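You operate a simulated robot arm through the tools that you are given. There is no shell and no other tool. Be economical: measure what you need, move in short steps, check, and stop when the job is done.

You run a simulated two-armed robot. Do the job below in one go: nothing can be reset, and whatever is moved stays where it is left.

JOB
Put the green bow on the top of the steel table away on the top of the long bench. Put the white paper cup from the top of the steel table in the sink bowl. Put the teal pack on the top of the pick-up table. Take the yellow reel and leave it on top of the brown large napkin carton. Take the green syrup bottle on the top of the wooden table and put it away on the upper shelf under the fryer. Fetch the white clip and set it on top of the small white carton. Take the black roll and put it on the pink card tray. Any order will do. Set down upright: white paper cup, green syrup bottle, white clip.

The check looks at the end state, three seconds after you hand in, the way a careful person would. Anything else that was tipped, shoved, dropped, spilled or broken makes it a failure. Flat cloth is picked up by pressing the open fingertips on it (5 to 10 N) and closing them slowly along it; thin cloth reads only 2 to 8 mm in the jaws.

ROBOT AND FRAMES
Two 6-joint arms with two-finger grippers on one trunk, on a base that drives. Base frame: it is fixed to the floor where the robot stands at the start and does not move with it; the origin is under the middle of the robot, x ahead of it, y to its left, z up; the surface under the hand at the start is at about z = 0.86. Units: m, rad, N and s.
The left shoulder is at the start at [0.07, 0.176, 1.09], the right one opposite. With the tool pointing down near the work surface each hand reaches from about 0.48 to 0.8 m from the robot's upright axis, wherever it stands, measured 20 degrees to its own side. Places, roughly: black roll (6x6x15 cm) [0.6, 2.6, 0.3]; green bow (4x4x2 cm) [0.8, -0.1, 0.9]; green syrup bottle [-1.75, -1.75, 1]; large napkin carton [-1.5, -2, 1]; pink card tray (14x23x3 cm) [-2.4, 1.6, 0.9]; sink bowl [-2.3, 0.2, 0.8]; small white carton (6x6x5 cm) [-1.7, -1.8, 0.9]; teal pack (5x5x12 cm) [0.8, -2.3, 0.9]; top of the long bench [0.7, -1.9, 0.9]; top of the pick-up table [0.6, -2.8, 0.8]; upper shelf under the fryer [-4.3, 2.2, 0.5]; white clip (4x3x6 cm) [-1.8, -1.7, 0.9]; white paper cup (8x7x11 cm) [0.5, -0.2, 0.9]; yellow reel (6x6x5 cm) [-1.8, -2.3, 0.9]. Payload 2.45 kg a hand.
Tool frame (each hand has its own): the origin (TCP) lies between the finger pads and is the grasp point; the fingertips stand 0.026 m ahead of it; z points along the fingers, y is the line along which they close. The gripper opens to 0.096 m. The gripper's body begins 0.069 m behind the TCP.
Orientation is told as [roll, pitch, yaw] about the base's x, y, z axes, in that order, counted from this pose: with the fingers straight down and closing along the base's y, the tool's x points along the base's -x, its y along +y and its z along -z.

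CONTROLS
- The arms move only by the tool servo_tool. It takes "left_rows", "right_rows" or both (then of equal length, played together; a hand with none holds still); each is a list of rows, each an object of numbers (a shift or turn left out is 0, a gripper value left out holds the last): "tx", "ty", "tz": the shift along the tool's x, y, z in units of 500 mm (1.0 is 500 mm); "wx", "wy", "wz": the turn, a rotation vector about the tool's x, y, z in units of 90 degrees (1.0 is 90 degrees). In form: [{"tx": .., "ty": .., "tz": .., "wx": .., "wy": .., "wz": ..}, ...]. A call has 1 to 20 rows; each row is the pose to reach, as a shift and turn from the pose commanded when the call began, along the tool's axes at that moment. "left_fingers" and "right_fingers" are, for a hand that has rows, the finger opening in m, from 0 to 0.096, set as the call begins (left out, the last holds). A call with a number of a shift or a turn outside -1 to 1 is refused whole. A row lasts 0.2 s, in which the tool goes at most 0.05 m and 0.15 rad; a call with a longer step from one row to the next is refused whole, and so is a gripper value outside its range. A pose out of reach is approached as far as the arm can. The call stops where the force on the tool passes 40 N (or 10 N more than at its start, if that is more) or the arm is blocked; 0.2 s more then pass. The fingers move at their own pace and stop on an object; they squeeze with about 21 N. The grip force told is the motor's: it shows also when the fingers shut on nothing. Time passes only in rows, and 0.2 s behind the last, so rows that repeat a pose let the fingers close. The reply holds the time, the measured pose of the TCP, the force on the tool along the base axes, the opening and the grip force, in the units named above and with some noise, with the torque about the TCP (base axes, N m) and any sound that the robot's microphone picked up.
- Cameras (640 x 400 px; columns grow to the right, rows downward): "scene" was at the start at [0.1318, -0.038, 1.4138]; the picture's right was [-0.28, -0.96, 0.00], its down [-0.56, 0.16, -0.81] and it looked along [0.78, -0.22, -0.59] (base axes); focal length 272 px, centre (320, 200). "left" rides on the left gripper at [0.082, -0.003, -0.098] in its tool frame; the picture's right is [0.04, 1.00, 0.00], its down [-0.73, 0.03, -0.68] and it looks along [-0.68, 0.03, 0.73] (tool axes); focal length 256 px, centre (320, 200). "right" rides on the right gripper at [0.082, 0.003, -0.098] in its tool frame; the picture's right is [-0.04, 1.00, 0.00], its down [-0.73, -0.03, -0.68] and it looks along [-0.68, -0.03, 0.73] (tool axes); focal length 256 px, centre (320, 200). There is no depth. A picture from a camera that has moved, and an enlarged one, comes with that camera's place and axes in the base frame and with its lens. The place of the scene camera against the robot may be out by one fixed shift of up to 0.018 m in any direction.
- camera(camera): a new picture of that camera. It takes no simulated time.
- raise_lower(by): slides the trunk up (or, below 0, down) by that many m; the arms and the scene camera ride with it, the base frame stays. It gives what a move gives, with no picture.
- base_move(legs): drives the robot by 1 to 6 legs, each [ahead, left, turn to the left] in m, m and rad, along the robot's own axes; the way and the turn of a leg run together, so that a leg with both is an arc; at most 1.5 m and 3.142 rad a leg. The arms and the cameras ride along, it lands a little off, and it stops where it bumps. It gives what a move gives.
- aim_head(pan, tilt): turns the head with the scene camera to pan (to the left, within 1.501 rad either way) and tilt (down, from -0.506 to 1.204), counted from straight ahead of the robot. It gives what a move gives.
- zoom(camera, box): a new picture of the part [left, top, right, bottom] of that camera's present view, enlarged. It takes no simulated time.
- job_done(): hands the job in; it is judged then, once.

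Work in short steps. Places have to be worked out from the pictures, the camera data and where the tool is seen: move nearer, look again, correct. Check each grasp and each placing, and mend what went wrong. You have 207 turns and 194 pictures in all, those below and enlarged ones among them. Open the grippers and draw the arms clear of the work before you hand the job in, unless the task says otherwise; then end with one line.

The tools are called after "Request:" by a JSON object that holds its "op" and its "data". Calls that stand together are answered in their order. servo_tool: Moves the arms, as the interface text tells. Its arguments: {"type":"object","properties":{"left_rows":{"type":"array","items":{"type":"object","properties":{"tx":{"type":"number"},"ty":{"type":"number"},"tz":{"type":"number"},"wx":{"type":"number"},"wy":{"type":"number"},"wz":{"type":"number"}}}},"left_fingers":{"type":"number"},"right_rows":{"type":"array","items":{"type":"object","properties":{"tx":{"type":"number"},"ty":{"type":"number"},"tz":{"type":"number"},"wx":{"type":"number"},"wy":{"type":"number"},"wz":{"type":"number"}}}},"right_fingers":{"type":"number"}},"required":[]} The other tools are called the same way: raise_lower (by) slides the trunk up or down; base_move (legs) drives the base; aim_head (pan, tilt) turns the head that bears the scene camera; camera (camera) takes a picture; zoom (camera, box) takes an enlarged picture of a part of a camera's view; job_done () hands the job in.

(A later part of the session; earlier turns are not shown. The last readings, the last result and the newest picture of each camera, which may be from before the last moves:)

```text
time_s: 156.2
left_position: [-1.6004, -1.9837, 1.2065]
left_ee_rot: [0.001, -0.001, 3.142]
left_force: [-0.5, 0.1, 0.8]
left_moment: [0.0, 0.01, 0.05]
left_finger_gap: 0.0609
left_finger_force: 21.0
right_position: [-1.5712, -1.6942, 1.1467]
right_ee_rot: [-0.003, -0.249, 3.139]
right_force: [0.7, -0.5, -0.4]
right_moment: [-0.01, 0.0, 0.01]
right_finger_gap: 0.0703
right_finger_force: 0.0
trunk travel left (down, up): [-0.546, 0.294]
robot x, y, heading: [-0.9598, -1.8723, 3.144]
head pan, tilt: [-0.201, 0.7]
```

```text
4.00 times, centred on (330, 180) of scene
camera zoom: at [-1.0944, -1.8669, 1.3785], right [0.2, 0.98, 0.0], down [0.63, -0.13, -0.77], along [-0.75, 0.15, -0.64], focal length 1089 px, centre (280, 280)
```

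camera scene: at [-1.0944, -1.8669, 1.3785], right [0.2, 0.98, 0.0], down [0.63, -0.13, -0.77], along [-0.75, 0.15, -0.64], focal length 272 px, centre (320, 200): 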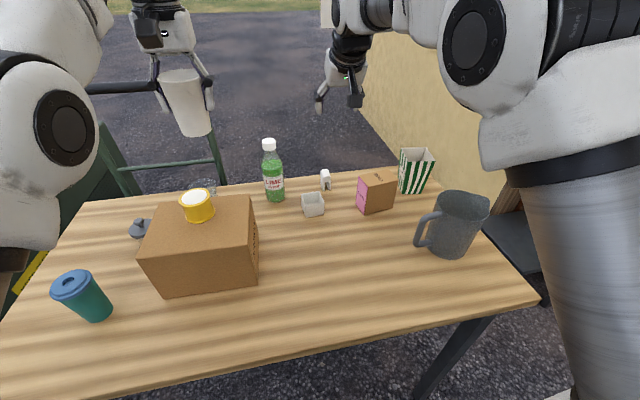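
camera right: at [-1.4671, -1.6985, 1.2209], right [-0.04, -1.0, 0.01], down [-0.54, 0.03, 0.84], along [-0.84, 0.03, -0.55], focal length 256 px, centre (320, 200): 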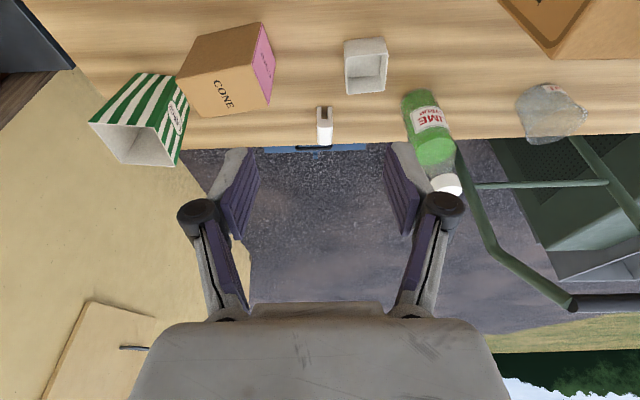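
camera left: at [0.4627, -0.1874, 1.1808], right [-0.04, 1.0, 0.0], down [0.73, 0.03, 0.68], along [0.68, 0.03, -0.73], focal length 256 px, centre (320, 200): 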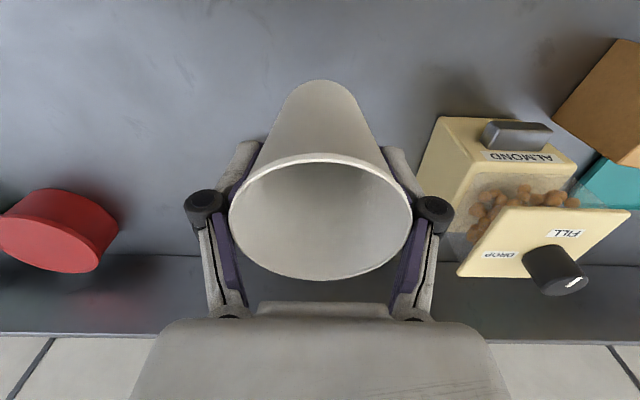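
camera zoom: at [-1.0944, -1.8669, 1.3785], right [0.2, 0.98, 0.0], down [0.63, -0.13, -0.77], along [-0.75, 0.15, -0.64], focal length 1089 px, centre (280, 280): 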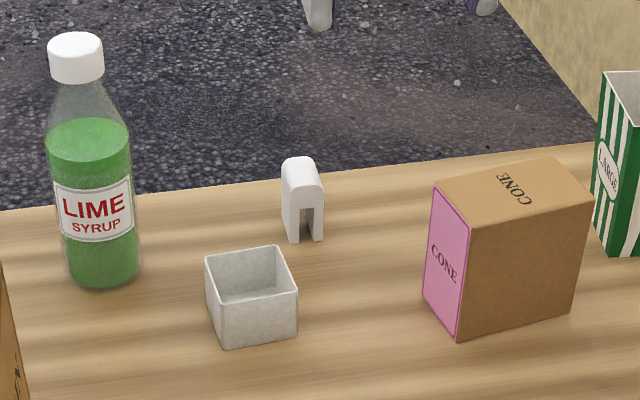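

Clip is a small U at [-1.79,-1.696], 3 cm wide along y; the box is an open carton at ≈[-1.69,-1.763]. I move above the clip with ~0.55 rad tilt.

Request:
{"op": "servo_tool", "data": {"right_rows": [{"tx": -0.056, "tz": 0.075, "wy": -0.032}, {"tx": -0.112, "tz": 0.15, "wy": -0.064}, {"tx": -0.168, "tz": 0.225, "wy": -0.096}, {"tx": -0.225, "tz": 0.3, "wy": -0.128}, {"tx": -0.281, "tz": 0.376, "wy": -0.16}, {"tx": -0.337, "tz": 0.451, "wy": -0.192}, {"tx": -0.337, "tz": 0.451, "wy": -0.192}]}}

Request:
{"op": "camera", "data": {"camera": "right"}}

```text
time_s: 157.8
left_position: [-1.5996, -1.9841, 1.2076]
left_ee_rot: [0.0, -0.002, 3.142]
left_force: [0.1, 0.4, -0.6]
left_moment: [0.01, 0.05, -0.01]
left_finger_gap: 0.0611
left_finger_force: 21.4
right_position: [-1.7931, -1.6921, 0.9689]
right_ee_rot: [-0.002, -0.551, 3.139]
right_force: [0.0, 0.0, 0.5]
right_moment: [-0.01, 0.02, 0.0]
right_finger_gap: 0.07
right_finger_force: 0.1
trunk travel left (down, up): [-0.546, 0.294]
robot x, y, heading: [-0.9586, -1.8736, 3.142]
head pan, tilt: [-0.201, 0.7]
```

```text
114 pictures are left
camera right: at [-1.6721, -1.6963, 1.009], right [-0.04, -1.0, 0.02], down [-0.27, 0.03, 0.96], along [-0.96, 0.03, -0.27], focal length 256 px, centre (320, 200)
```

right: 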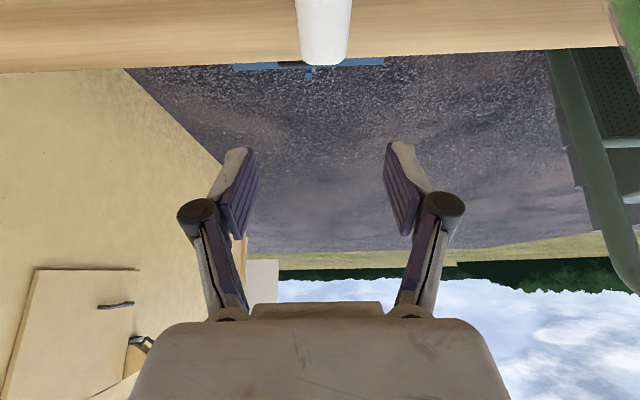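

Clip top confirmed near z 0.885. I lower so the pads grip its top ~2 cm and close.

Request:
{"op": "servo_tool", "data": {"right_rows": [{"tx": 0.034, "tz": 0.039, "ty": 0.009}, {"tx": 0.068, "tz": 0.078, "ty": 0.009}, {"tx": 0.102, "tz": 0.116, "ty": 0.009}, {"tx": 0.102, "tz": 0.116, "ty": 0.009}]}}

Request:
{"op": "camera", "data": {"camera": "right"}}

```text
time_s: 158.8
left_position: [-1.6004, -1.9843, 1.2074]
left_ee_rot: [0.0, -0.001, 3.142]
left_force: [-0.3, 0.1, -0.2]
left_moment: [-0.01, 0.01, 0.03]
left_finger_gap: 0.0609
left_finger_force: 20.7
right_position: [-1.7765, -1.6976, 0.8925]
right_ee_rot: [-0.003, -0.552, 3.14]
right_force: [-0.7, 0.2, 0.0]
right_moment: [-0.03, -0.03, -0.02]
right_finger_gap: 0.0699
right_finger_force: 0.1
trunk travel left (down, up): [-0.546, 0.294]
robot x, y, heading: [-0.9561, -1.8706, 3.145]
head pan, tilt: [-0.201, 0.7]
```

```text
113 pictures are left
camera right: at [-1.655, -1.7016, 0.9333], right [-0.04, -1.0, 0.02], down [-0.27, 0.03, 0.96], along [-0.96, 0.03, -0.27], focal length 256 px, centre (320, 200)
```

right: 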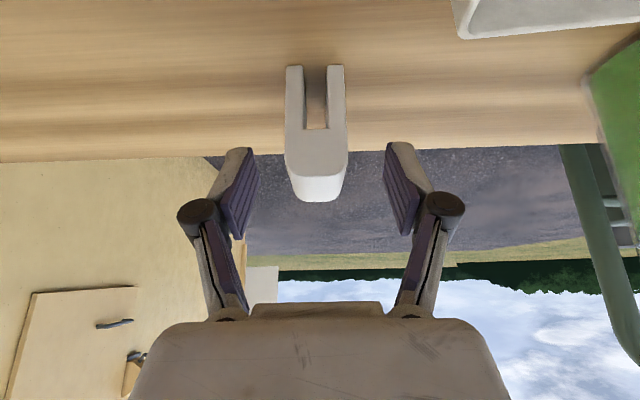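

Pads cover the clip's top 2 cm. Closing, then lifting.

Request:
{"op": "servo_tool", "data": {"right_rows": [{}, {}, {}, {}], "right_fingers": 0.0}}

Request:
{"op": "servo_tool", "data": {"right_rows": [{"tx": -0.03, "tz": -0.049}, {"tx": -0.06, "tz": -0.098}, {"tx": -0.09, "tz": -0.147}, {"tx": -0.12, "tz": -0.196}, {"tx": -0.12, "tz": -0.196}]}}

Request:
{"op": "camera", "data": {"camera": "right"}}

Request:
{"op": "camera", "data": {"camera": "scene"}}

```text
time_s: 159.8
left_position: [-1.6012, -1.9834, 1.2076]
left_ee_rot: [-0.001, 0.002, 3.143]
left_force: [-0.1, -0.1, 0.2]
left_moment: [0.02, 0.0, -0.01]
left_finger_gap: 0.061
left_finger_force: 21.0
right_position: [-1.7767, -1.6982, 0.8912]
right_ee_rot: [-0.002, -0.551, 3.14]
right_force: [-0.2, 0.1, 0.2]
right_moment: [0.04, 0.01, 0.04]
right_finger_gap: 0.0262
right_finger_force: 20.8
trunk travel left (down, up): [-0.546, 0.294]
robot x, y, heading: [-0.9582, -1.8732, 3.144]
head pan, tilt: [-0.201, 0.7]
```

```text
time_s: 161.1
left_position: [-1.6026, -1.9827, 1.2051]
left_ee_rot: [-0.001, 0.0, 3.141]
left_force: [-0.4, -0.1, 1.2]
left_moment: [0.01, -0.01, -0.01]
left_finger_gap: 0.0606
left_finger_force: 20.4
right_position: [-1.7756, -1.6955, 1.0078]
right_ee_rot: [-0.001, -0.551, 3.141]
right_force: [-0.5, 0.0, 0.4]
right_moment: [-0.01, -0.02, 0.0]
right_finger_gap: 0.0264
right_finger_force: 20.8
trunk travel left (down, up): [-0.546, 0.294]
robot x, y, heading: [-0.9602, -1.8689, 3.138]
head pan, tilt: [-0.201, 0.7]
```

```text
112 pictures are left
camera right: at [-1.6549, -1.6993, 1.0489], right [-0.04, -1.0, 0.02], down [-0.27, 0.03, 0.96], along [-0.96, 0.03, -0.27], focal length 256 px, centre (320, 200)
```

right: 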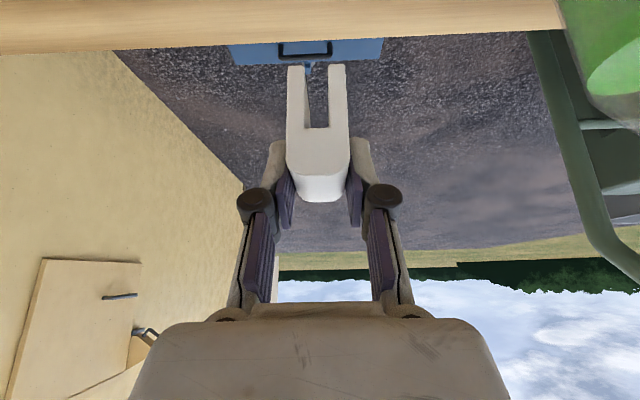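

```text
111 pictures are left
camera scene: at [-1.0958, -1.8665, 1.3783], right [0.2, 0.98, 0.0], down [0.63, -0.13, -0.76], along [-0.75, 0.15, -0.64], focal length 272 px, centre (320, 200)
```

scene: 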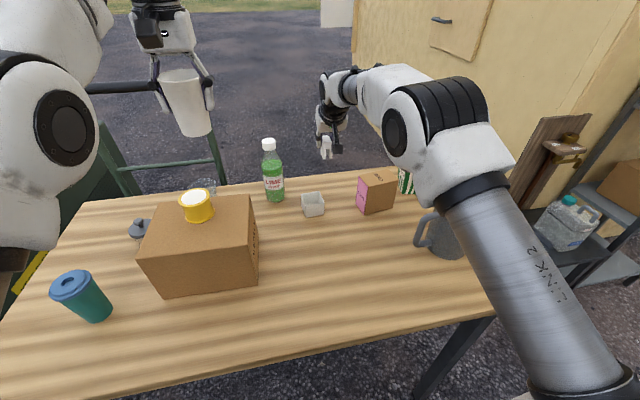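

Clip held (26 mm). I draw back toward the near side of the box to measure it with the hand camera.

Request:
{"op": "servo_tool", "data": {"right_rows": [{"tx": 0.075, "tz": -0.046, "ty": 0.03}, {"tx": 0.15, "tz": -0.092, "ty": 0.06}, {"tx": 0.225, "tz": -0.138, "ty": 0.09}, {"tx": 0.3, "tz": -0.184, "ty": 0.122}, {"tx": 0.3, "tz": -0.184, "ty": 0.122}]}}

Request:
{"op": "camera", "data": {"camera": "right"}}

```text
time_s: 162.2
left_position: [-1.6017, -1.9837, 1.2062]
left_ee_rot: [-0.001, 0.001, 3.143]
left_force: [0.3, 0.8, 0.5]
left_moment: [-0.02, -0.02, 0.03]
left_finger_gap: 0.0607
left_finger_force: 20.7
right_position: [-1.6017, -1.7422, 1.0115]
right_ee_rot: [0.061, -0.545, 3.074]
right_force: [0.6, 0.9, -0.2]
right_moment: [-0.02, 0.0, 0.01]
right_finger_gap: 0.0264
right_finger_force: 21.6
trunk travel left (down, up): [-0.546, 0.294]
robot x, y, heading: [-0.9557, -1.8746, 3.142]
head pan, tilt: [-0.201, 0.7]
```

```text
110 pictures are left
camera right: at [-1.4798, -1.7487, 1.0531], right [-0.07, -0.99, 0.07], down [-0.27, 0.09, 0.96], along [-0.96, 0.04, -0.28], focal length 256 px, centre (320, 200)
```

right: 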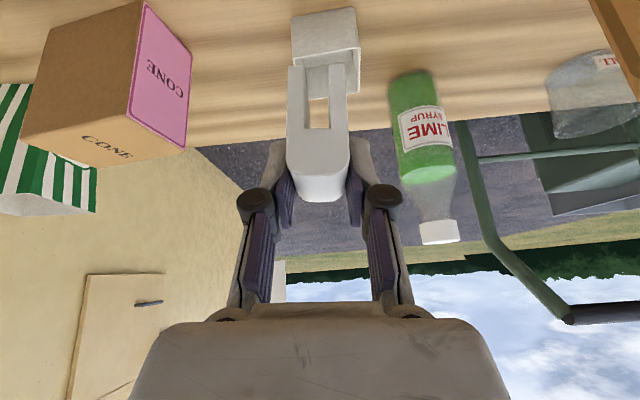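

The arm is near its inner limit again; I'll adjust the base. First zoom on the box for measurement.

Request:
{"op": "zoom", "data": {"camera": "right", "box": [250, 0, 410, 110]}}

```text
3.64 times, centred on (330, 55) of right
camera zoom: at [-1.4798, -1.7487, 1.0531], right [-0.07, -0.99, 0.07], down [-0.27, 0.09, 0.96], along [-0.96, 0.04, -0.28], focal length 931 px, centre (284, 727)
```

zoom: 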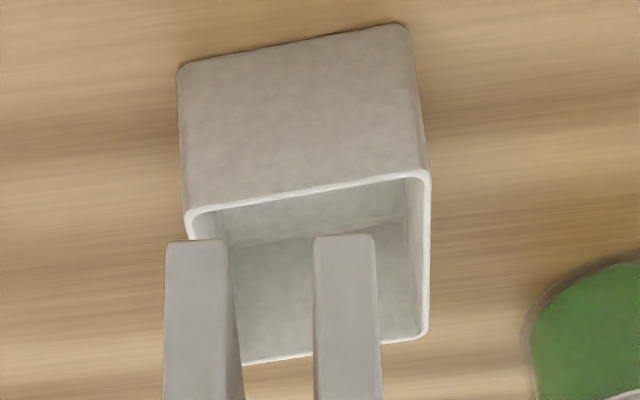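

Box centre measured at [-1.683,-1.757], rim z 0.873, hollow. I shift the base back 6 cm and left 5 cm to gain arm room.

Request:
{"op": "base_move", "data": {"legs": [[-0.07, 0.05, 0]]}}

Request:
{"op": "servo_tool", "data": {"right_rows": [{"tx": -0.06, "tz": 0.037, "ty": -0.03}, {"tx": -0.12, "tz": 0.074, "ty": -0.06}, {"tx": -0.12, "tz": 0.074, "ty": -0.06}]}}

```text
time_s: 163.3
left_position: [-1.5298, -2.0356, 1.2066]
left_ee_rot: [0.001, -0.001, -3.141]
left_force: [0.9, 0.3, 0.1]
left_moment: [0.03, 0.06, -0.03]
left_finger_gap: 0.0608
left_finger_force: 21.0
right_position: [-1.5307, -1.7966, 1.0149]
right_ee_rot: [0.058, -0.553, 3.078]
right_force: [0.0, -0.3, 0.2]
right_moment: [0.01, -0.01, -0.04]
right_finger_gap: 0.0264
right_finger_force: 21.3
trunk travel left (down, up): [-0.546, 0.294]
robot x, y, heading: [-0.8873, -1.9196, -3.138]
head pan, tilt: [-0.201, 0.7]
```

```text
time_s: 164.1
left_position: [-1.531, -2.0364, 1.2072]
left_ee_rot: [0.001, -0.001, -3.14]
left_force: [-0.8, -0.1, -0.6]
left_moment: [0.04, -0.01, -0.03]
left_finger_gap: 0.0609
left_finger_force: 21.3
right_position: [-1.6014, -1.7632, 1.015]
right_ee_rot: [0.059, -0.551, 3.08]
right_force: [0.2, 0.5, 0.6]
right_moment: [0.04, 0.02, 0.0]
right_finger_gap: 0.0265
right_finger_force: 21.2
trunk travel left (down, up): [-0.546, 0.294]
robot x, y, heading: [-0.8904, -1.9197, -3.138]
head pan, tilt: [-0.201, 0.7]
```

The hand kept a small 0.06 rad skew; I correct it while moving over the box.

Request:
{"op": "servo_tool", "data": {"right_rows": [{"tx": -0.03, "tz": 0.025, "wx": 0.016, "wz": -0.035}, {"tx": -0.07, "tz": 0.065, "ty": -0.01, "wx": 0.016, "wz": -0.035}, {"tx": -0.107, "tz": 0.101, "ty": -0.012, "wx": 0.016, "wz": -0.035}, {"tx": -0.107, "tz": 0.101, "ty": -0.012, "wx": 0.016, "wz": -0.035}]}}

```text
time_s: 165.1
left_position: [-1.5305, -2.0359, 1.2077]
left_ee_rot: [0.001, -0.002, -3.138]
left_force: [0.7, -0.4, -0.4]
left_moment: [0.0, -0.01, -0.05]
left_finger_gap: 0.0611
left_finger_force: 20.8
right_position: [-1.6731, -1.7568, 1.0005]
right_ee_rot: [-0.002, -0.556, -3.138]
right_force: [-0.3, -0.6, 0.4]
right_moment: [-0.03, 0.02, 0.04]
right_finger_gap: 0.0264
right_finger_force: 21.1
trunk travel left (down, up): [-0.546, 0.294]
robot x, y, heading: [-0.8894, -1.9211, -3.138]
head pan, tilt: [-0.201, 0.7]
```

Exactly over the box and straight. I check visually before lowering.

Request:
{"op": "zoom", "data": {"camera": "scene", "box": [280, 100, 440, 220]}}

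Request:
{"op": "camera", "data": {"camera": "right"}}

```text
3.33 times, centred on (360, 160) of scene
camera zoom: at [-1.0249, -1.9177, 1.3785], right [0.2, 0.98, 0.0], down [0.63, -0.13, -0.77], along [-0.75, 0.15, -0.64], focal length 908 px, centre (187, 333)
```

zoom: 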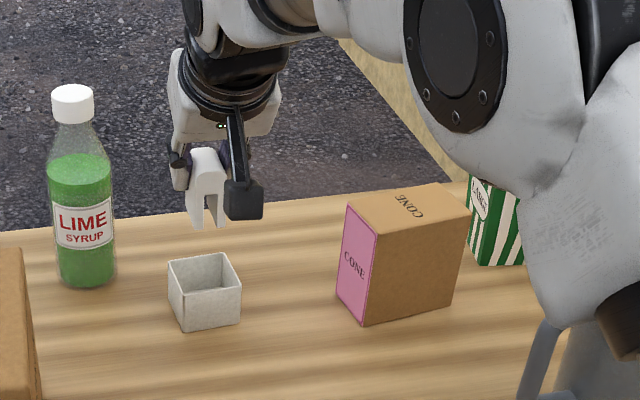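

```text
107 pictures are left
camera right: at [-1.55, -1.7602, 1.0403], right [-0.03, -1.0, 0.02], down [-0.27, 0.03, 0.96], along [-0.96, 0.02, -0.27], focal length 256 px, centre (320, 200)
```

right: 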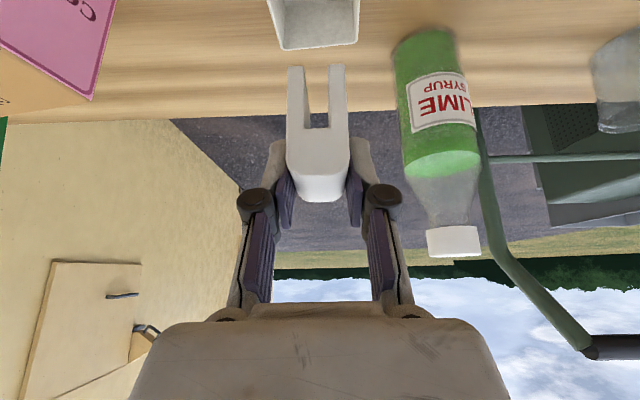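

Offset only ~4 mm. I lower to just above the rim, look, then insert.

Request:
{"op": "servo_tool", "data": {"right_rows": [{"tx": 0.03, "tz": 0.048, "ty": -0.008}, {"tx": 0.055, "tz": 0.088, "ty": -0.008}, {"tx": 0.055, "tz": 0.088, "ty": -0.008}]}}

Request:
{"op": "camera", "data": {"camera": "right"}}

Request:
{"op": "zoom", "data": {"camera": "scene", "box": [300, 130, 400, 210]}}

```text
time_s: 165.9
left_position: [-1.5324, -2.0363, 1.2055]
left_ee_rot: [-0.002, 0.002, -3.139]
left_force: [-0.4, -0.5, 0.6]
left_moment: [0.02, 0.02, -0.03]
left_finger_gap: 0.0608
left_finger_force: 21.1
right_position: [-1.6739, -1.7521, 0.9471]
right_ee_rot: [0.0, -0.555, -3.138]
right_force: [-0.3, -0.2, -1.0]
right_moment: [-0.04, 0.02, -0.03]
right_finger_gap: 0.0265
right_finger_force: 21.0
trunk travel left (down, up): [-0.546, 0.294]
robot x, y, heading: [-0.8909, -1.9203, -3.137]
head pan, tilt: [-0.201, 0.7]
```

```text
106 pictures are left
camera right: at [-1.5508, -1.7553, 0.9877], right [-0.03, -1.0, 0.02], down [-0.27, 0.03, 0.96], along [-0.96, 0.02, -0.27], focal length 256 px, centre (320, 200)
```

right: 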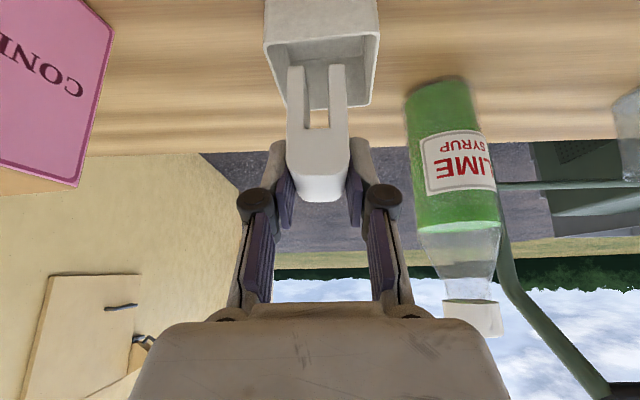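

```text
5.00 times, centred on (350, 170) of scene
camera zoom: at [-1.0257, -1.9175, 1.3784], right [0.2, 0.98, 0.0], down [0.63, -0.13, -0.76], along [-0.75, 0.15, -0.64], focal length 1362 px, centre (170, 350)
```

zoom: 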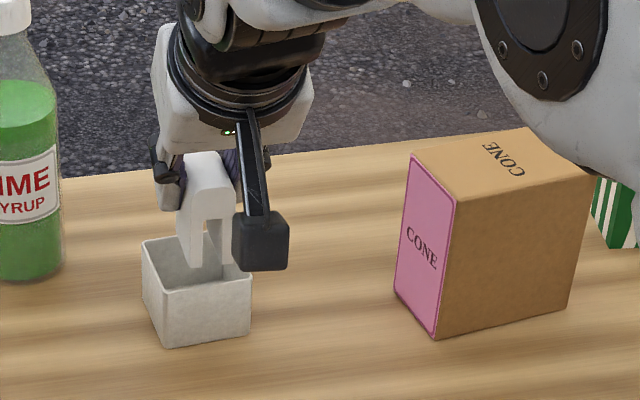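

Nicely aligned with the opening. I lower the clip into it by 4 cm.

Request:
{"op": "servo_tool", "data": {"right_rows": [{"tx": 0.011, "tz": 0.018}, {"tx": 0.022, "tz": 0.036}, {"tx": 0.033, "tz": 0.054}, {"tx": 0.044, "tz": 0.0716}, {"tx": 0.044, "tz": 0.0716}]}}

Request:
{"op": "camera", "data": {"camera": "right"}}

```text
time_s: 167.1
left_position: [-1.5272, -2.0363, 1.2106]
left_ee_rot: [0.0, -0.007, -3.14]
left_force: [0.9, 0.2, -0.5]
left_moment: [-0.01, -0.02, 0.02]
left_finger_gap: 0.061
left_finger_force: 20.8
right_position: [-1.6731, -1.7526, 0.9118]
right_ee_rot: [-0.001, -0.565, -3.138]
right_force: [-6.6, 0.8, 35.0]
right_moment: [0.04, 0.29, 0.01]
right_finger_gap: 0.0258
right_finger_force: 20.4
trunk travel left (down, up): [-0.546, 0.294]
robot x, y, heading: [-0.8931, -1.923, -3.137]
head pan, tilt: [-0.201, 0.7]
```

```text
104 pictures are left
camera right: at [-1.55, -1.7562, 0.9506], right [-0.03, -1.0, 0.02], down [-0.25, 0.03, 0.97], along [-0.97, 0.02, -0.26], focal length 256 px, centre (320, 200)
```

right: 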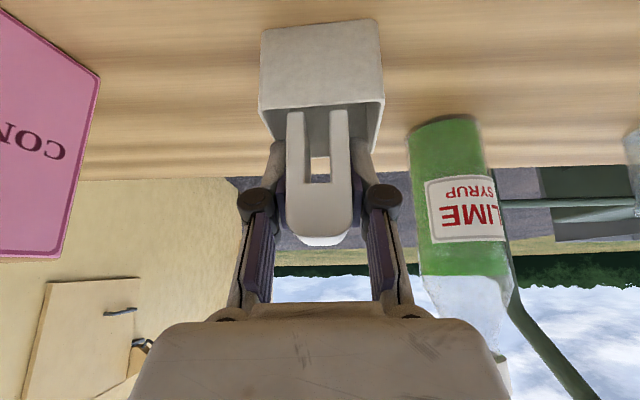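

The clip met a support near z≈0.867 (35 N) and slid up in the grip. I look from the side before releasing.

Request:
{"op": "zoom", "data": {"camera": "scene", "box": [300, 130, 400, 210]}}

Request:
{"op": "zoom", "data": {"camera": "right", "box": [240, 0, 400, 110]}}

```text
5.00 times, centred on (350, 170) of scene
camera zoom: at [-1.0207, -1.9186, 1.3794], right [0.2, 0.98, 0.0], down [0.63, -0.13, -0.77], along [-0.75, 0.15, -0.64], focal length 1362 px, centre (170, 350)
```

zoom: 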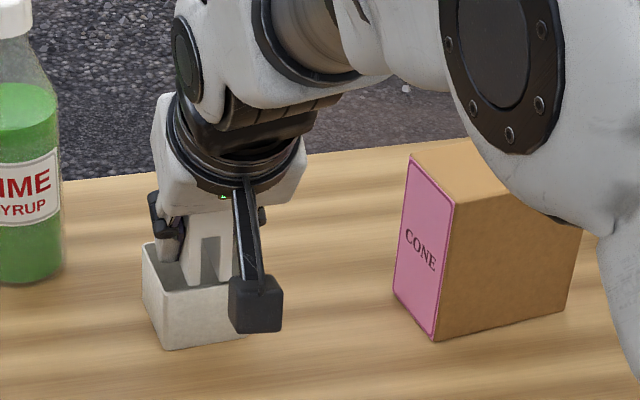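

```text
3.64 times, centred on (320, 55) of right
camera zoom: at [-1.55, -1.7562, 0.9506], right [-0.03, -1.0, 0.02], down [-0.25, 0.03, 0.97], along [-0.97, 0.02, -0.26], focal length 931 px, centre (320, 727)
```

zoom: 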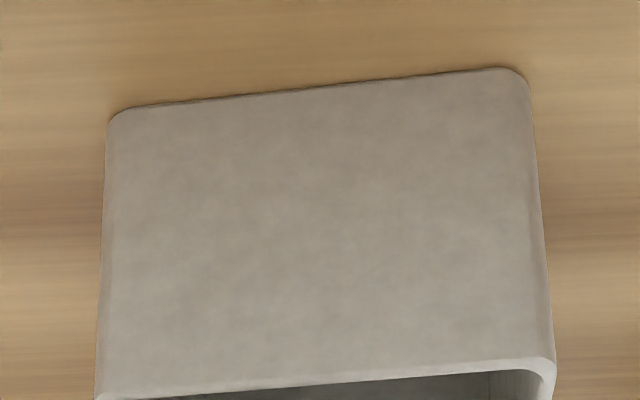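

Clip is upright in the box opening. I relieve the pressure slightly and release.

Request:
{"op": "servo_tool", "data": {"right_rows": [{"tx": -0.005, "tz": -0.0085}, {"tx": -0.005, "tz": -0.0085}]}}

Request:
{"op": "servo_tool", "data": {"right_rows": [{}, {}], "right_fingers": 0.045}}

Request:
{"op": "zoom", "data": {"camera": "scene", "box": [300, 130, 400, 210]}}

Request:
{"op": "camera", "data": {"camera": "right"}}

```text
time_s: 167.7
left_position: [-1.5284, -2.0365, 1.207]
left_ee_rot: [-0.001, -0.004, -3.139]
left_force: [0.6, -0.5, -0.7]
left_moment: [0.0, 0.01, 0.03]
left_finger_gap: 0.0608
left_finger_force: 21.0
right_position: [-1.6717, -1.7536, 0.9121]
right_ee_rot: [-0.001, -0.556, -3.138]
right_force: [-9.0, -2.0, 23.3]
right_moment: [-0.06, 0.4, 0.0]
right_finger_gap: 0.0261
right_finger_force: 21.2
trunk travel left (down, up): [-0.546, 0.294]
robot x, y, heading: [-0.8851, -1.9196, -3.139]
head pan, tilt: [-0.201, 0.7]
```

```text
time_s: 168.3
left_position: [-1.5293, -2.0345, 1.208]
left_ee_rot: [0.0, -0.002, -3.14]
left_force: [0.0, -0.8, -0.4]
left_moment: [0.02, 0.03, 0.01]
left_finger_gap: 0.061
left_finger_force: 21.4
right_position: [-1.6703, -1.7515, 0.9105]
right_ee_rot: [-0.001, -0.554, -3.139]
right_force: [-1.4, 0.6, 9.6]
right_moment: [-0.01, 0.05, 0.04]
right_finger_gap: 0.0389
right_finger_force: 0.1
trunk travel left (down, up): [-0.546, 0.294]
robot x, y, heading: [-0.8882, -1.9216, -3.142]
head pan, tilt: [-0.201, 0.7]
```

```text
5.00 times, centred on (350, 170) of scene
camera zoom: at [-1.0234, -1.9179, 1.3786], right [0.2, 0.98, 0.0], down [0.63, -0.13, -0.77], along [-0.75, 0.15, -0.64], focal length 1362 px, centre (170, 350)
```

zoom: 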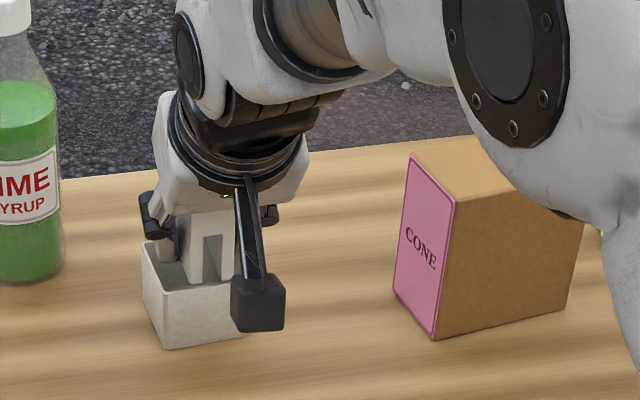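

```text
100 pictures are left
camera right: at [-1.5492, -1.7551, 0.9511], right [-0.03, -1.0, 0.02], down [-0.27, 0.03, 0.96], along [-0.96, 0.02, -0.27], focal length 256 px, centre (320, 200)
```

right: 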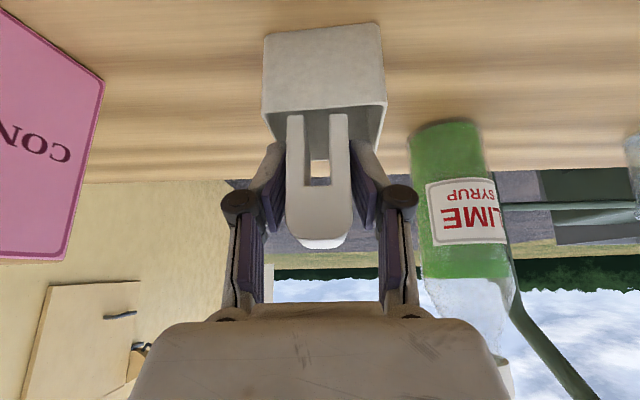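

Released. I rise straight up and check the clip stays standing.

Request:
{"op": "servo_tool", "data": {"right_rows": [{"tx": -0.012, "tz": -0.02}, {"tx": -0.03, "tz": -0.049}, {"tx": -0.07, "tz": -0.114}, {"tx": -0.11, "tz": -0.18}, {"tx": -0.14, "tz": -0.23}, {"tx": -0.14, "tz": -0.23}]}}

Request:
{"op": "zoom", "data": {"camera": "scene", "box": [270, 110, 430, 230]}}

```text
time_s: 169.7
left_position: [-1.5325, -2.0358, 1.2067]
left_ee_rot: [-0.002, 0.0, -3.14]
left_force: [-0.1, -0.3, 0.1]
left_moment: [-0.01, 0.0, 0.0]
left_finger_gap: 0.0609
left_finger_force: 20.9
right_position: [-1.674, -1.7535, 1.0442]
right_ee_rot: [0.002, -0.556, -3.137]
right_force: [0.3, -0.6, 0.4]
right_moment: [0.02, 0.02, 0.01]
right_finger_gap: 0.0453
right_finger_force: 0.0
trunk travel left (down, up): [-0.546, 0.294]
robot x, y, heading: [-0.8917, -1.9211, -3.141]
head pan, tilt: [-0.201, 0.7]
```

```text
3.33 times, centred on (350, 170) of scene
camera zoom: at [-1.0263, -1.9174, 1.3783], right [0.2, 0.98, 0.0], down [0.63, -0.13, -0.76], along [-0.75, 0.15, -0.64], focal length 908 px, centre (220, 300)
```

zoom: 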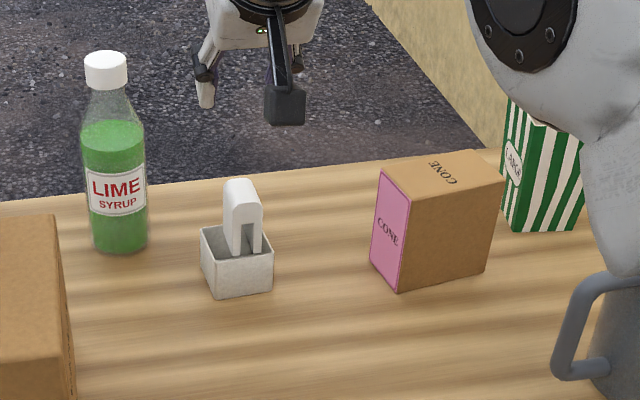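

Clip stands upright on the carton. Next the syrup bottle (~[-1.79,-1.87], top ≈1.02). I raise the hand and shift the base forward-left.

Request:
{"op": "servo_tool", "data": {"right_rows": [{"tx": -0.042, "tz": -0.068}, {"tx": -0.085, "tz": -0.136}, {"tx": -0.127, "tz": -0.204}, {"tx": -0.127, "tz": -0.204}], "right_fingers": 0.092}}

Request:
{"op": "base_move", "data": {"legs": [[0, 0.1, 0], [0.07, 0, 0]]}}

Request:
{"op": "camera", "data": {"camera": "scene"}}

```text
time_s: 170.7
left_position: [-1.531, -2.0358, 1.2064]
left_ee_rot: [0.002, 0.002, -3.14]
left_force: [-0.5, -1.0, -0.3]
left_moment: [0.02, -0.02, 0.01]
left_finger_gap: 0.0611
left_finger_force: 21.2
right_position: [-1.6697, -1.7518, 1.1653]
right_ee_rot: [0.001, -0.554, -3.138]
right_force: [0.4, -0.4, -0.2]
right_moment: [0.0, -0.02, -0.05]
right_finger_gap: 0.0918
right_finger_force: 0.1
trunk travel left (down, up): [-0.546, 0.294]
robot x, y, heading: [-0.8903, -1.9212, -3.141]
head pan, tilt: [-0.201, 0.7]
```

```text
time_s: 172.5
left_position: [-1.6002, -2.1325, 1.2066]
left_ee_rot: [0.002, 0.0, -3.14]
left_force: [0.1, -0.5, -0.6]
left_moment: [0.03, -0.02, -0.01]
left_finger_gap: 0.061
left_finger_force: 21.0
right_position: [-1.7383, -1.8486, 1.1649]
right_ee_rot: [0.001, -0.555, -3.137]
right_force: [0.0, -0.6, 0.0]
right_moment: [0.01, -0.02, 0.0]
right_finger_gap: 0.0919
right_finger_force: 0.1
trunk travel left (down, up): [-0.546, 0.294]
robot x, y, heading: [-0.9569, -2.0154, -3.141]
head pan, tilt: [-0.201, 0.7]
```

```text
98 pictures are left
camera scene: at [-1.0947, -2.0146, 1.3785], right [0.2, 0.98, 0.0], down [0.63, -0.13, -0.76], along [-0.75, 0.15, -0.64], focal length 272 px, centre (320, 200)
```

scene: 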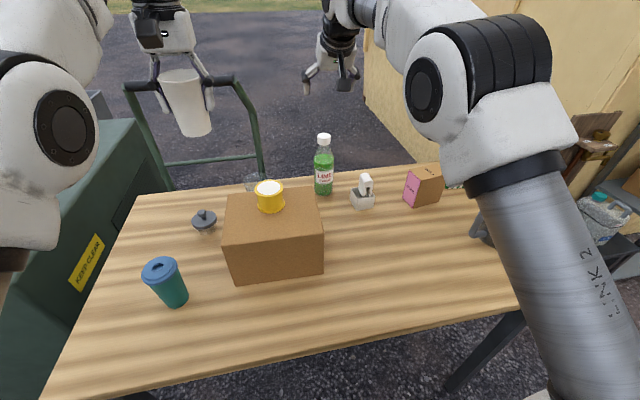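

I tilt the gripper to ~66° and draw back a little to view the bottle with the hand camera.

Request:
{"op": "servo_tool", "data": {"right_rows": [{"tx": 0.04, "tz": 0.006, "wy": -0.075}, {"tx": 0.08, "tz": 0.012, "wy": -0.15}, {"tx": 0.12, "tz": 0.018, "wy": -0.225}, {"tx": 0.16, "tz": 0.024, "wy": -0.3}, {"tx": 0.2, "tz": 0.028, "wy": -0.379}, {"tx": 0.2, "tz": 0.028, "wy": -0.379}]}}

Request:
{"op": "servo_tool", "data": {"right_rows": [{"wx": -0.075, "wz": -0.034}, {"wx": -0.151, "wz": -0.0676}, {"wx": -0.151, "wz": -0.0676}]}}

Request:
{"op": "camera", "data": {"camera": "right"}}

```text
time_s: 173.9
left_position: [-1.5988, -2.1324, 1.2064]
left_ee_rot: [0.0, 0.0, -3.14]
left_force: [0.3, -0.5, 0.3]
left_moment: [-0.04, -0.01, 0.0]
left_finger_gap: 0.0606
left_finger_force: 20.8
right_position: [-1.6595, -1.8502, 1.1016]
right_ee_rot: [0.002, -1.152, -3.142]
right_force: [-0.6, 0.7, 0.3]
right_moment: [-0.01, -0.01, -0.03]
right_finger_gap: 0.0919
right_finger_force: 0.1
right hand out of reach, approached as far as the arm can: row 4
trunk travel left (down, up): [-0.546, 0.294]
robot x, y, heading: [-0.9592, -2.0194, -3.14]
head pan, tilt: [-0.201, 0.7]
```

```text
time_s: 174.7
left_position: [-1.5993, -2.1326, 1.2054]
left_ee_rot: [-0.002, 0.001, -3.139]
left_force: [0.2, 0.5, -1.1]
left_moment: [0.02, 0.01, -0.01]
left_finger_gap: 0.0608
left_finger_force: 21.0
right_position: [-1.6608, -1.8513, 1.1011]
right_ee_rot: [0.002, -1.151, -2.879]
right_force: [-0.4, -0.6, -1.0]
right_moment: [0.03, -0.03, -0.03]
right_finger_gap: 0.0922
right_finger_force: 0.1
trunk travel left (down, up): [-0.546, 0.294]
robot x, y, heading: [-0.9566, -2.0179, -3.142]
head pan, tilt: [-0.201, 0.7]
```

```text
97 pictures are left
camera right: at [-1.5395, -1.8222, 1.0663], right [0.25, -0.97, 0.04], down [0.3, 0.11, 0.95], along [-0.92, -0.22, 0.32], focal length 256 px, centre (320, 200)
```

right: 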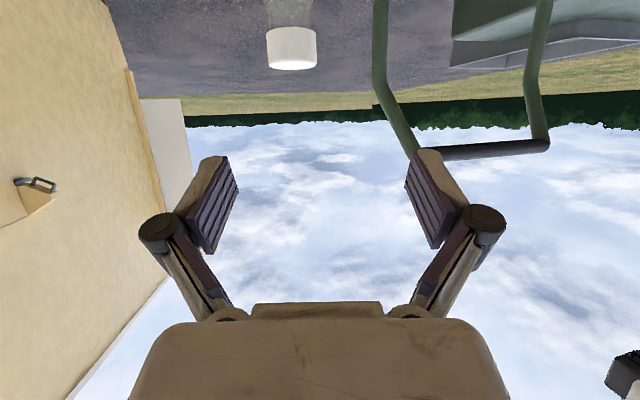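

Cap located at ≈[-1.78,-1.858,1.02]. I move over it and lower until the cap is between the fingers, then look.

Request:
{"op": "servo_tool", "data": {"right_rows": [{"tx": -0.035, "tz": 0.075, "ty": -0.017}, {"tx": -0.07, "tz": 0.15, "ty": -0.034}, {"tx": -0.099, "tz": 0.222, "ty": -0.05}, {"tx": -0.02, "tz": 0.257, "ty": -0.05}, {"tx": 0.06, "tz": 0.293, "ty": -0.05}, {"tx": 0.06, "tz": 0.293, "ty": -0.05}]}}

Request:
{"op": "camera", "data": {"camera": "right"}}

Request:
{"op": "zoom", "data": {"camera": "scene", "box": [240, 80, 440, 220]}}

```text
time_s: 176.1
left_position: [-1.5994, -2.1316, 1.2069]
left_ee_rot: [0.001, -0.001, -3.139]
left_force: [-1.0, 0.0, 0.9]
left_moment: [-0.01, 0.02, -0.05]
left_finger_gap: 0.0609
left_finger_force: 20.5
right_position: [-1.7851, -1.8552, 1.0131]
right_ee_rot: [0.0, -1.151, -2.878]
right_force: [0.5, -0.2, 0.6]
right_moment: [0.0, 0.01, -0.01]
right_finger_gap: 0.0918
right_finger_force: 0.1
trunk travel left (down, up): [-0.546, 0.294]
robot x, y, heading: [-0.956, -2.0143, -3.144]
head pan, tilt: [-0.201, 0.7]
```

```text
96 pictures are left
camera right: at [-1.6644, -1.8268, 0.9785], right [0.24, -0.97, 0.04], down [0.3, 0.11, 0.95], along [-0.92, -0.22, 0.32], focal length 256 px, centre (320, 200)
```

right: 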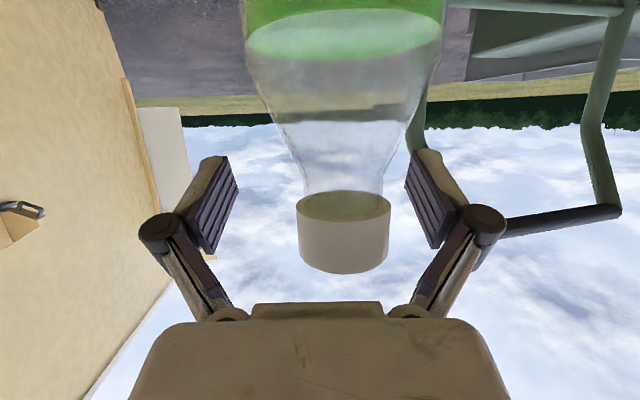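

```text
2.86 times, centred on (340, 150) of scene
camera zoom: at [-1.0938, -2.0139, 1.3785], right [0.2, 0.98, 0.0], down [0.63, -0.13, -0.77], along [-0.75, 0.15, -0.64], focal length 778 px, centre (263, 343)
```

zoom: 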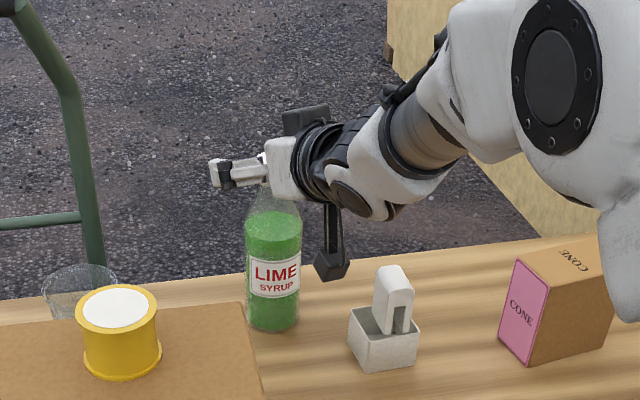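

Centering needs +1 cm along the closing line. I correct and lower around the body.

Request:
{"op": "servo_tool", "data": {"right_rows": [{"ty": 0.02}, {"ty": 0.02, "tx": 0.044, "tz": 0.016}, {"ty": 0.02, "tx": 0.088, "tz": 0.032}, {"ty": 0.02, "tx": 0.132, "tz": 0.048}, {"ty": 0.02, "tx": 0.175, "tz": 0.065}, {"ty": 0.02, "tx": 0.175, "tz": 0.065}]}}

Request:
{"op": "camera", "data": {"camera": "right"}}

```text
time_s: 177.5
left_position: [-1.599, -2.1319, 1.2073]
left_ee_rot: [0.0, -0.002, -3.14]
left_force: [0.0, 0.5, -0.4]
left_moment: [0.0, 0.01, -0.01]
left_finger_gap: 0.0609
left_finger_force: 20.9
right_position: [-1.7752, -1.8658, 0.9189]
right_ee_rot: [0.003, -1.15, -2.878]
right_force: [0.1, -0.4, -0.2]
right_moment: [0.0, 0.01, -0.02]
right_finger_gap: 0.0919
right_finger_force: 0.1
trunk travel left (down, up): [-0.546, 0.294]
robot x, y, heading: [-0.9589, -2.0177, -3.143]
head pan, tilt: [-0.201, 0.7]
```

```text
94 pictures are left
camera right: at [-1.6549, -1.8379, 0.8854], right [0.25, -0.97, 0.04], down [0.3, 0.11, 0.95], along [-0.92, -0.22, 0.32], focal length 256 px, centre (320, 200)
```

right: 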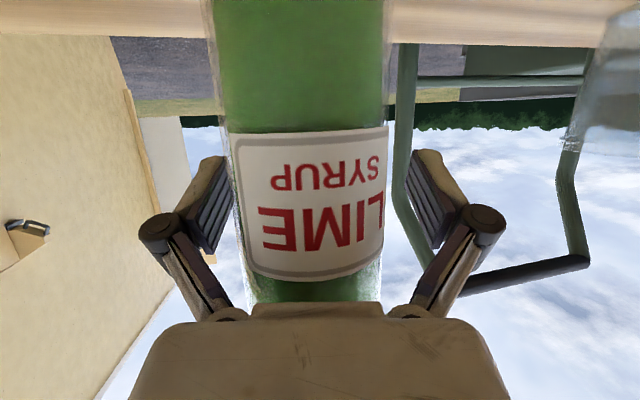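

Bottle is between the pads. I close and lift.

Request:
{"op": "servo_tool", "data": {"right_rows": [{}, {}, {}, {}], "right_fingers": 0.0}}

Request:
{"op": "servo_tool", "data": {"right_rows": [{"tx": -0.05, "tz": -0.022}, {"tx": -0.11, "tz": -0.049}, {"tx": -0.19, "tz": -0.084}, {"tx": -0.27, "tz": -0.12}, {"tx": -0.33, "tz": -0.147}, {"tx": -0.33, "tz": -0.147}]}}

Request:
{"op": "camera", "data": {"camera": "scene"}}

```text
time_s: 178.5
left_position: [-1.6002, -2.1318, 1.2086]
left_ee_rot: [-0.001, -0.003, -3.14]
left_force: [0.3, -0.8, -0.6]
left_moment: [0.02, 0.0, -0.01]
left_finger_gap: 0.0609
left_finger_force: 21.1
right_position: [-1.7752, -1.8655, 0.9217]
right_ee_rot: [0.004, -1.152, -2.879]
right_force: [-0.9, 1.1, 4.9]
right_moment: [-0.08, -0.16, 0.05]
right_finger_gap: 0.0558
right_finger_force: 21.1
trunk travel left (down, up): [-0.546, 0.294]
robot x, y, heading: [-0.9567, -2.0221, -3.135]
head pan, tilt: [-0.201, 0.7]
```

```text
time_s: 179.9
left_position: [-1.601, -2.1314, 1.2056]
left_ee_rot: [-0.001, 0.0, -3.14]
left_force: [-0.1, -0.3, 0.0]
left_moment: [-0.01, 0.0, 0.02]
left_finger_gap: 0.0608
left_finger_force: 21.1
right_position: [-1.7795, -1.8632, 1.101]
right_ee_rot: [0.003, -1.149, -2.88]
right_force: [-0.2, 0.4, -3.9]
right_moment: [-0.06, 0.13, 0.0]
right_finger_gap: 0.0555
right_finger_force: 20.7
trunk travel left (down, up): [-0.546, 0.294]
robot x, y, heading: [-0.9603, -2.0188, -3.137]
head pan, tilt: [-0.201, 0.7]
```

```text
93 pictures are left
camera scene: at [-1.0961, -2.0136, 1.3782], right [0.2, 0.98, 0.0], down [0.63, -0.13, -0.76], along [-0.75, 0.15, -0.65], focal length 272 px, centre (320, 200)
```

scene: 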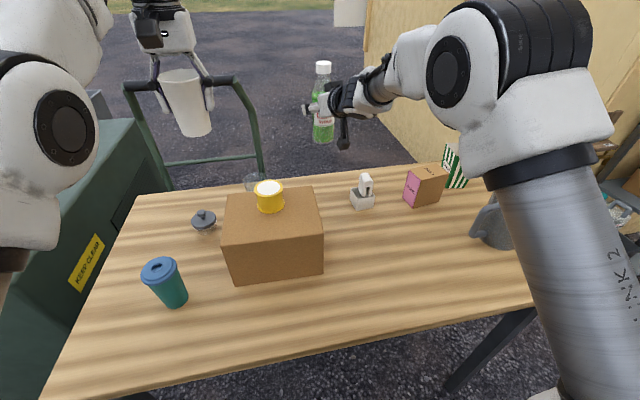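

Bottle held firmly. I raise the trunk a little, look west to find the way into the kiosk.

Request:
{"op": "raise_lower", "data": {"by": 0.1}}

Request:
{"op": "base_move", "data": {"legs": [[-0.45, 0, 0]]}}

Request:
{"op": "aim_head", "data": {"pan": 0.1, "tilt": 0.2}}

Request:
{"op": "camera", "data": {"camera": "scene"}}

Request:
{"op": "aim_head", "data": {"pan": -0.8, "tilt": 0.2}}

Request:
{"op": "camera", "data": {"camera": "scene"}}

```text
time_s: 181.2
left_position: [-1.6018, -2.1316, 1.3052]
left_ee_rot: [-0.001, 0.001, -3.14]
left_force: [-0.8, 0.2, 0.9]
left_moment: [-0.03, -0.01, -0.01]
left_finger_gap: 0.0608
left_finger_force: 21.0
right_position: [-1.7782, -1.865, 1.201]
right_ee_rot: [0.004, -1.151, -2.883]
right_force: [-0.8, 0.0, -3.4]
right_moment: [-0.04, 0.12, 0.01]
right_finger_gap: 0.0557
right_finger_force: 21.4
trunk travel left (down, up): [-0.646, 0.194]
robot x, y, heading: [-0.9571, -2.018, -3.144]
head pan, tilt: [-0.201, 0.7]
```

```text
time_s: 184.0
left_position: [-1.1396, -2.1312, 1.3052]
left_ee_rot: [0.0, 0.0, 3.139]
left_force: [-0.6, 0.4, -0.1]
left_moment: [0.0, 0.01, -0.03]
left_finger_gap: 0.0609
left_finger_force: 21.4
right_position: [-1.3168, -1.862, 1.1992]
right_ee_rot: [0.004, -1.15, -2.885]
right_force: [-0.2, 0.1, -3.7]
right_moment: [-0.04, 0.12, 0.01]
right_finger_gap: 0.0558
right_finger_force: 21.1
trunk travel left (down, up): [-0.646, 0.194]
robot x, y, heading: [-0.4984, -2.0193, 3.141]
head pan, tilt: [-0.201, 0.7]
```

```text
time_s: 184.9
left_position: [-1.1405, -2.1307, 1.3055]
left_ee_rot: [0.0, 0.0, 3.14]
left_force: [-0.4, -0.3, 0.2]
left_moment: [0.07, 0.0, 0.01]
left_finger_gap: 0.0609
left_finger_force: 21.2
right_position: [-1.3167, -1.8621, 1.2]
right_ee_rot: [0.004, -1.148, -2.881]
right_force: [0.4, 0.2, -4.7]
right_moment: [0.0, 0.09, -0.01]
right_finger_gap: 0.0558
right_finger_force: 20.8
trunk travel left (down, up): [-0.646, 0.194]
robot x, y, heading: [-0.4991, -2.0199, 3.141]
head pan, tilt: [0.099, 0.201]
```

```text
92 pictures are left
camera scene: at [-0.6441, -2.0393, 1.5236], right [-0.1, 1.0, 0.0], down [0.2, 0.02, -0.98], along [-0.97, -0.1, -0.2], focal length 272 px, centre (320, 200)
```

scene: 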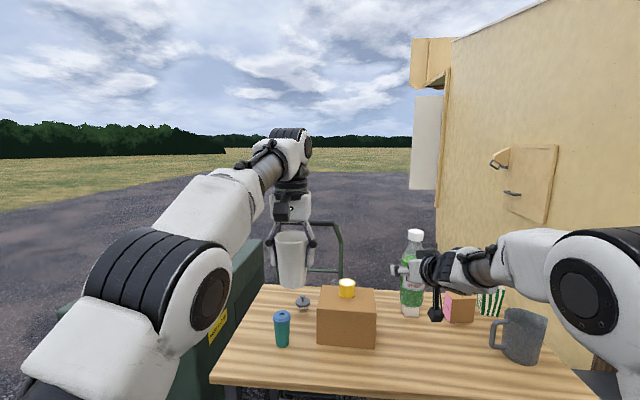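

```text
time_s: 186.1
left_position: [-1.139, -2.1292, 1.3054]
left_ee_rot: [0.001, -0.001, 3.14]
left_force: [0.3, -0.4, -1.0]
left_moment: [0.01, 0.0, 0.0]
left_finger_gap: 0.061
left_finger_force: 21.5
right_position: [-1.3168, -1.8611, 1.1995]
right_ee_rot: [0.002, -1.149, -2.882]
right_force: [-0.3, -0.6, -4.4]
right_moment: [-0.01, 0.12, -0.03]
right_finger_gap: 0.0555
right_finger_force: 20.9
trunk travel left (down, up): [-0.646, 0.194]
robot x, y, heading: [-0.4973, -2.0162, 3.139]
head pan, tilt: [-0.799, 0.201]
```

```text
91 pictures are left
camera scene: at [-0.6161, -1.9634, 1.5237], right [0.72, 0.7, 0.0], down [0.14, -0.14, -0.98], along [-0.68, 0.7, -0.2], focal length 272 px, centre (320, 200)
```

scene: 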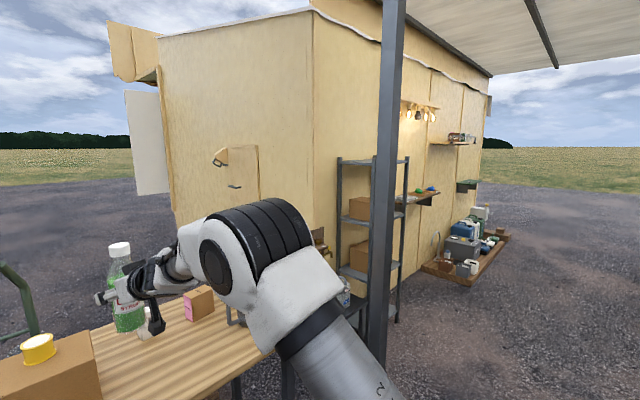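

The shack (x −1.9…−4.9, y −0.7…4.4) seems open on its west side. I look at the southern way round.

Request:
{"op": "aim_head", "data": {"pan": 0.9, "tilt": 0.4}}

Request:
{"op": "camera", "data": {"camera": "scene"}}

```text
time_s: 187.8
left_position: [-1.14, -2.1308, 1.3064]
left_ee_rot: [0.0, 0.0, 3.138]
left_force: [0.2, -0.4, -0.4]
left_moment: [0.0, -0.02, -0.03]
left_finger_gap: 0.0608
left_finger_force: 21.0
right_position: [-1.3171, -1.8609, 1.2004]
right_ee_rot: [0.003, -1.15, -2.884]
right_force: [0.2, 0.0, -3.7]
right_moment: [-0.03, 0.08, -0.01]
right_finger_gap: 0.0556
right_finger_force: 21.2
trunk travel left (down, up): [-0.646, 0.194]
robot x, y, heading: [-0.4945, -2.0159, 3.139]
head pan, tilt: [0.901, 0.4]
```

```text
90 pictures are left
camera scene: at [-0.6088, -2.1027, 1.5052], right [-0.78, 0.62, 0.0], down [0.24, 0.3, -0.92], along [-0.57, -0.72, -0.39], focal length 272 px, centre (320, 200)
```

scene: 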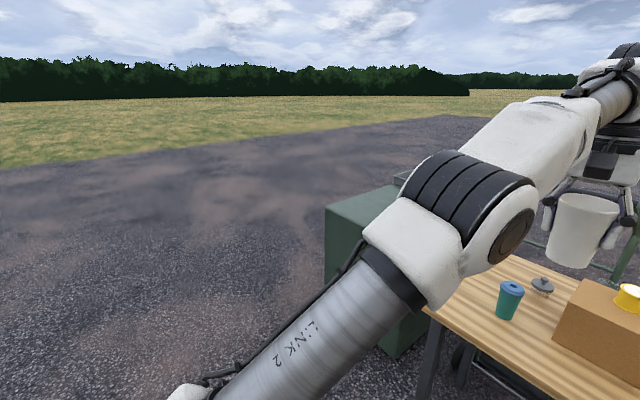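

South side is open ground. I drive round: south past the dumpster, then west.

Request:
{"op": "base_move", "data": {"legs": [[0, 0, 1.57], [1.0, 0, 0], [0.85, 0, 0], [0, 0, -1.57]]}}

Request:
{"op": "aim_head", "data": {"pan": -0.4, "tilt": 0.2}}

Request:
{"op": "camera", "data": {"camera": "scene"}}

```text
time_s: 204.7
left_position: [-1.0946, -3.9904, 1.3049]
left_ee_rot: [0.001, -0.001, -3.085]
left_force: [-0.1, -0.5, -0.1]
left_moment: [-0.01, 0.0, 0.02]
left_finger_gap: 0.061
left_finger_force: 20.7
right_position: [-1.2844, -3.7331, 1.1996]
right_ee_rot: [0.003, -1.149, -2.828]
right_force: [0.4, 0.3, -4.6]
right_moment: [-0.06, 0.07, -0.01]
right_finger_gap: 0.0559
right_finger_force: 20.8
trunk travel left (down, up): [-0.646, 0.194]
robot x, y, heading: [-0.4571, -3.842, -3.086]
head pan, tilt: [0.901, 0.4]
```

```text
time_s: 206.2
left_position: [-1.0927, -3.9917, 1.3057]
left_ee_rot: [0.0, 0.001, -3.086]
left_force: [-0.4, 0.4, -0.7]
left_moment: [0.01, 0.0, -0.01]
left_finger_gap: 0.0611
left_finger_force: 20.8
right_position: [-1.2839, -3.7332, 1.2007]
right_ee_rot: [0.003, -1.15, -2.828]
right_force: [0.0, 0.1, -4.0]
right_moment: [-0.07, 0.1, 0.02]
right_finger_gap: 0.0559
right_finger_force: 21.5
trunk travel left (down, up): [-0.646, 0.194]
robot x, y, heading: [-0.4575, -3.8401, -3.088]
head pan, tilt: [-0.4, 0.201]
```

```text
89 pictures are left
camera scene: at [-0.5992, -3.8269, 1.5237], right [0.34, 0.94, 0.0], down [0.19, -0.07, -0.98], along [-0.92, 0.33, -0.2], focal length 272 px, centre (320, 200)
```

scene: 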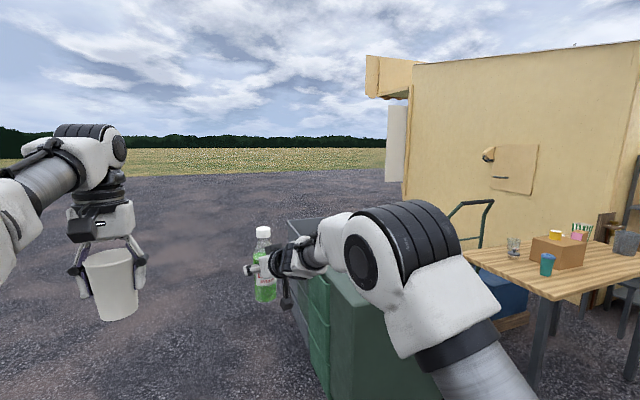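

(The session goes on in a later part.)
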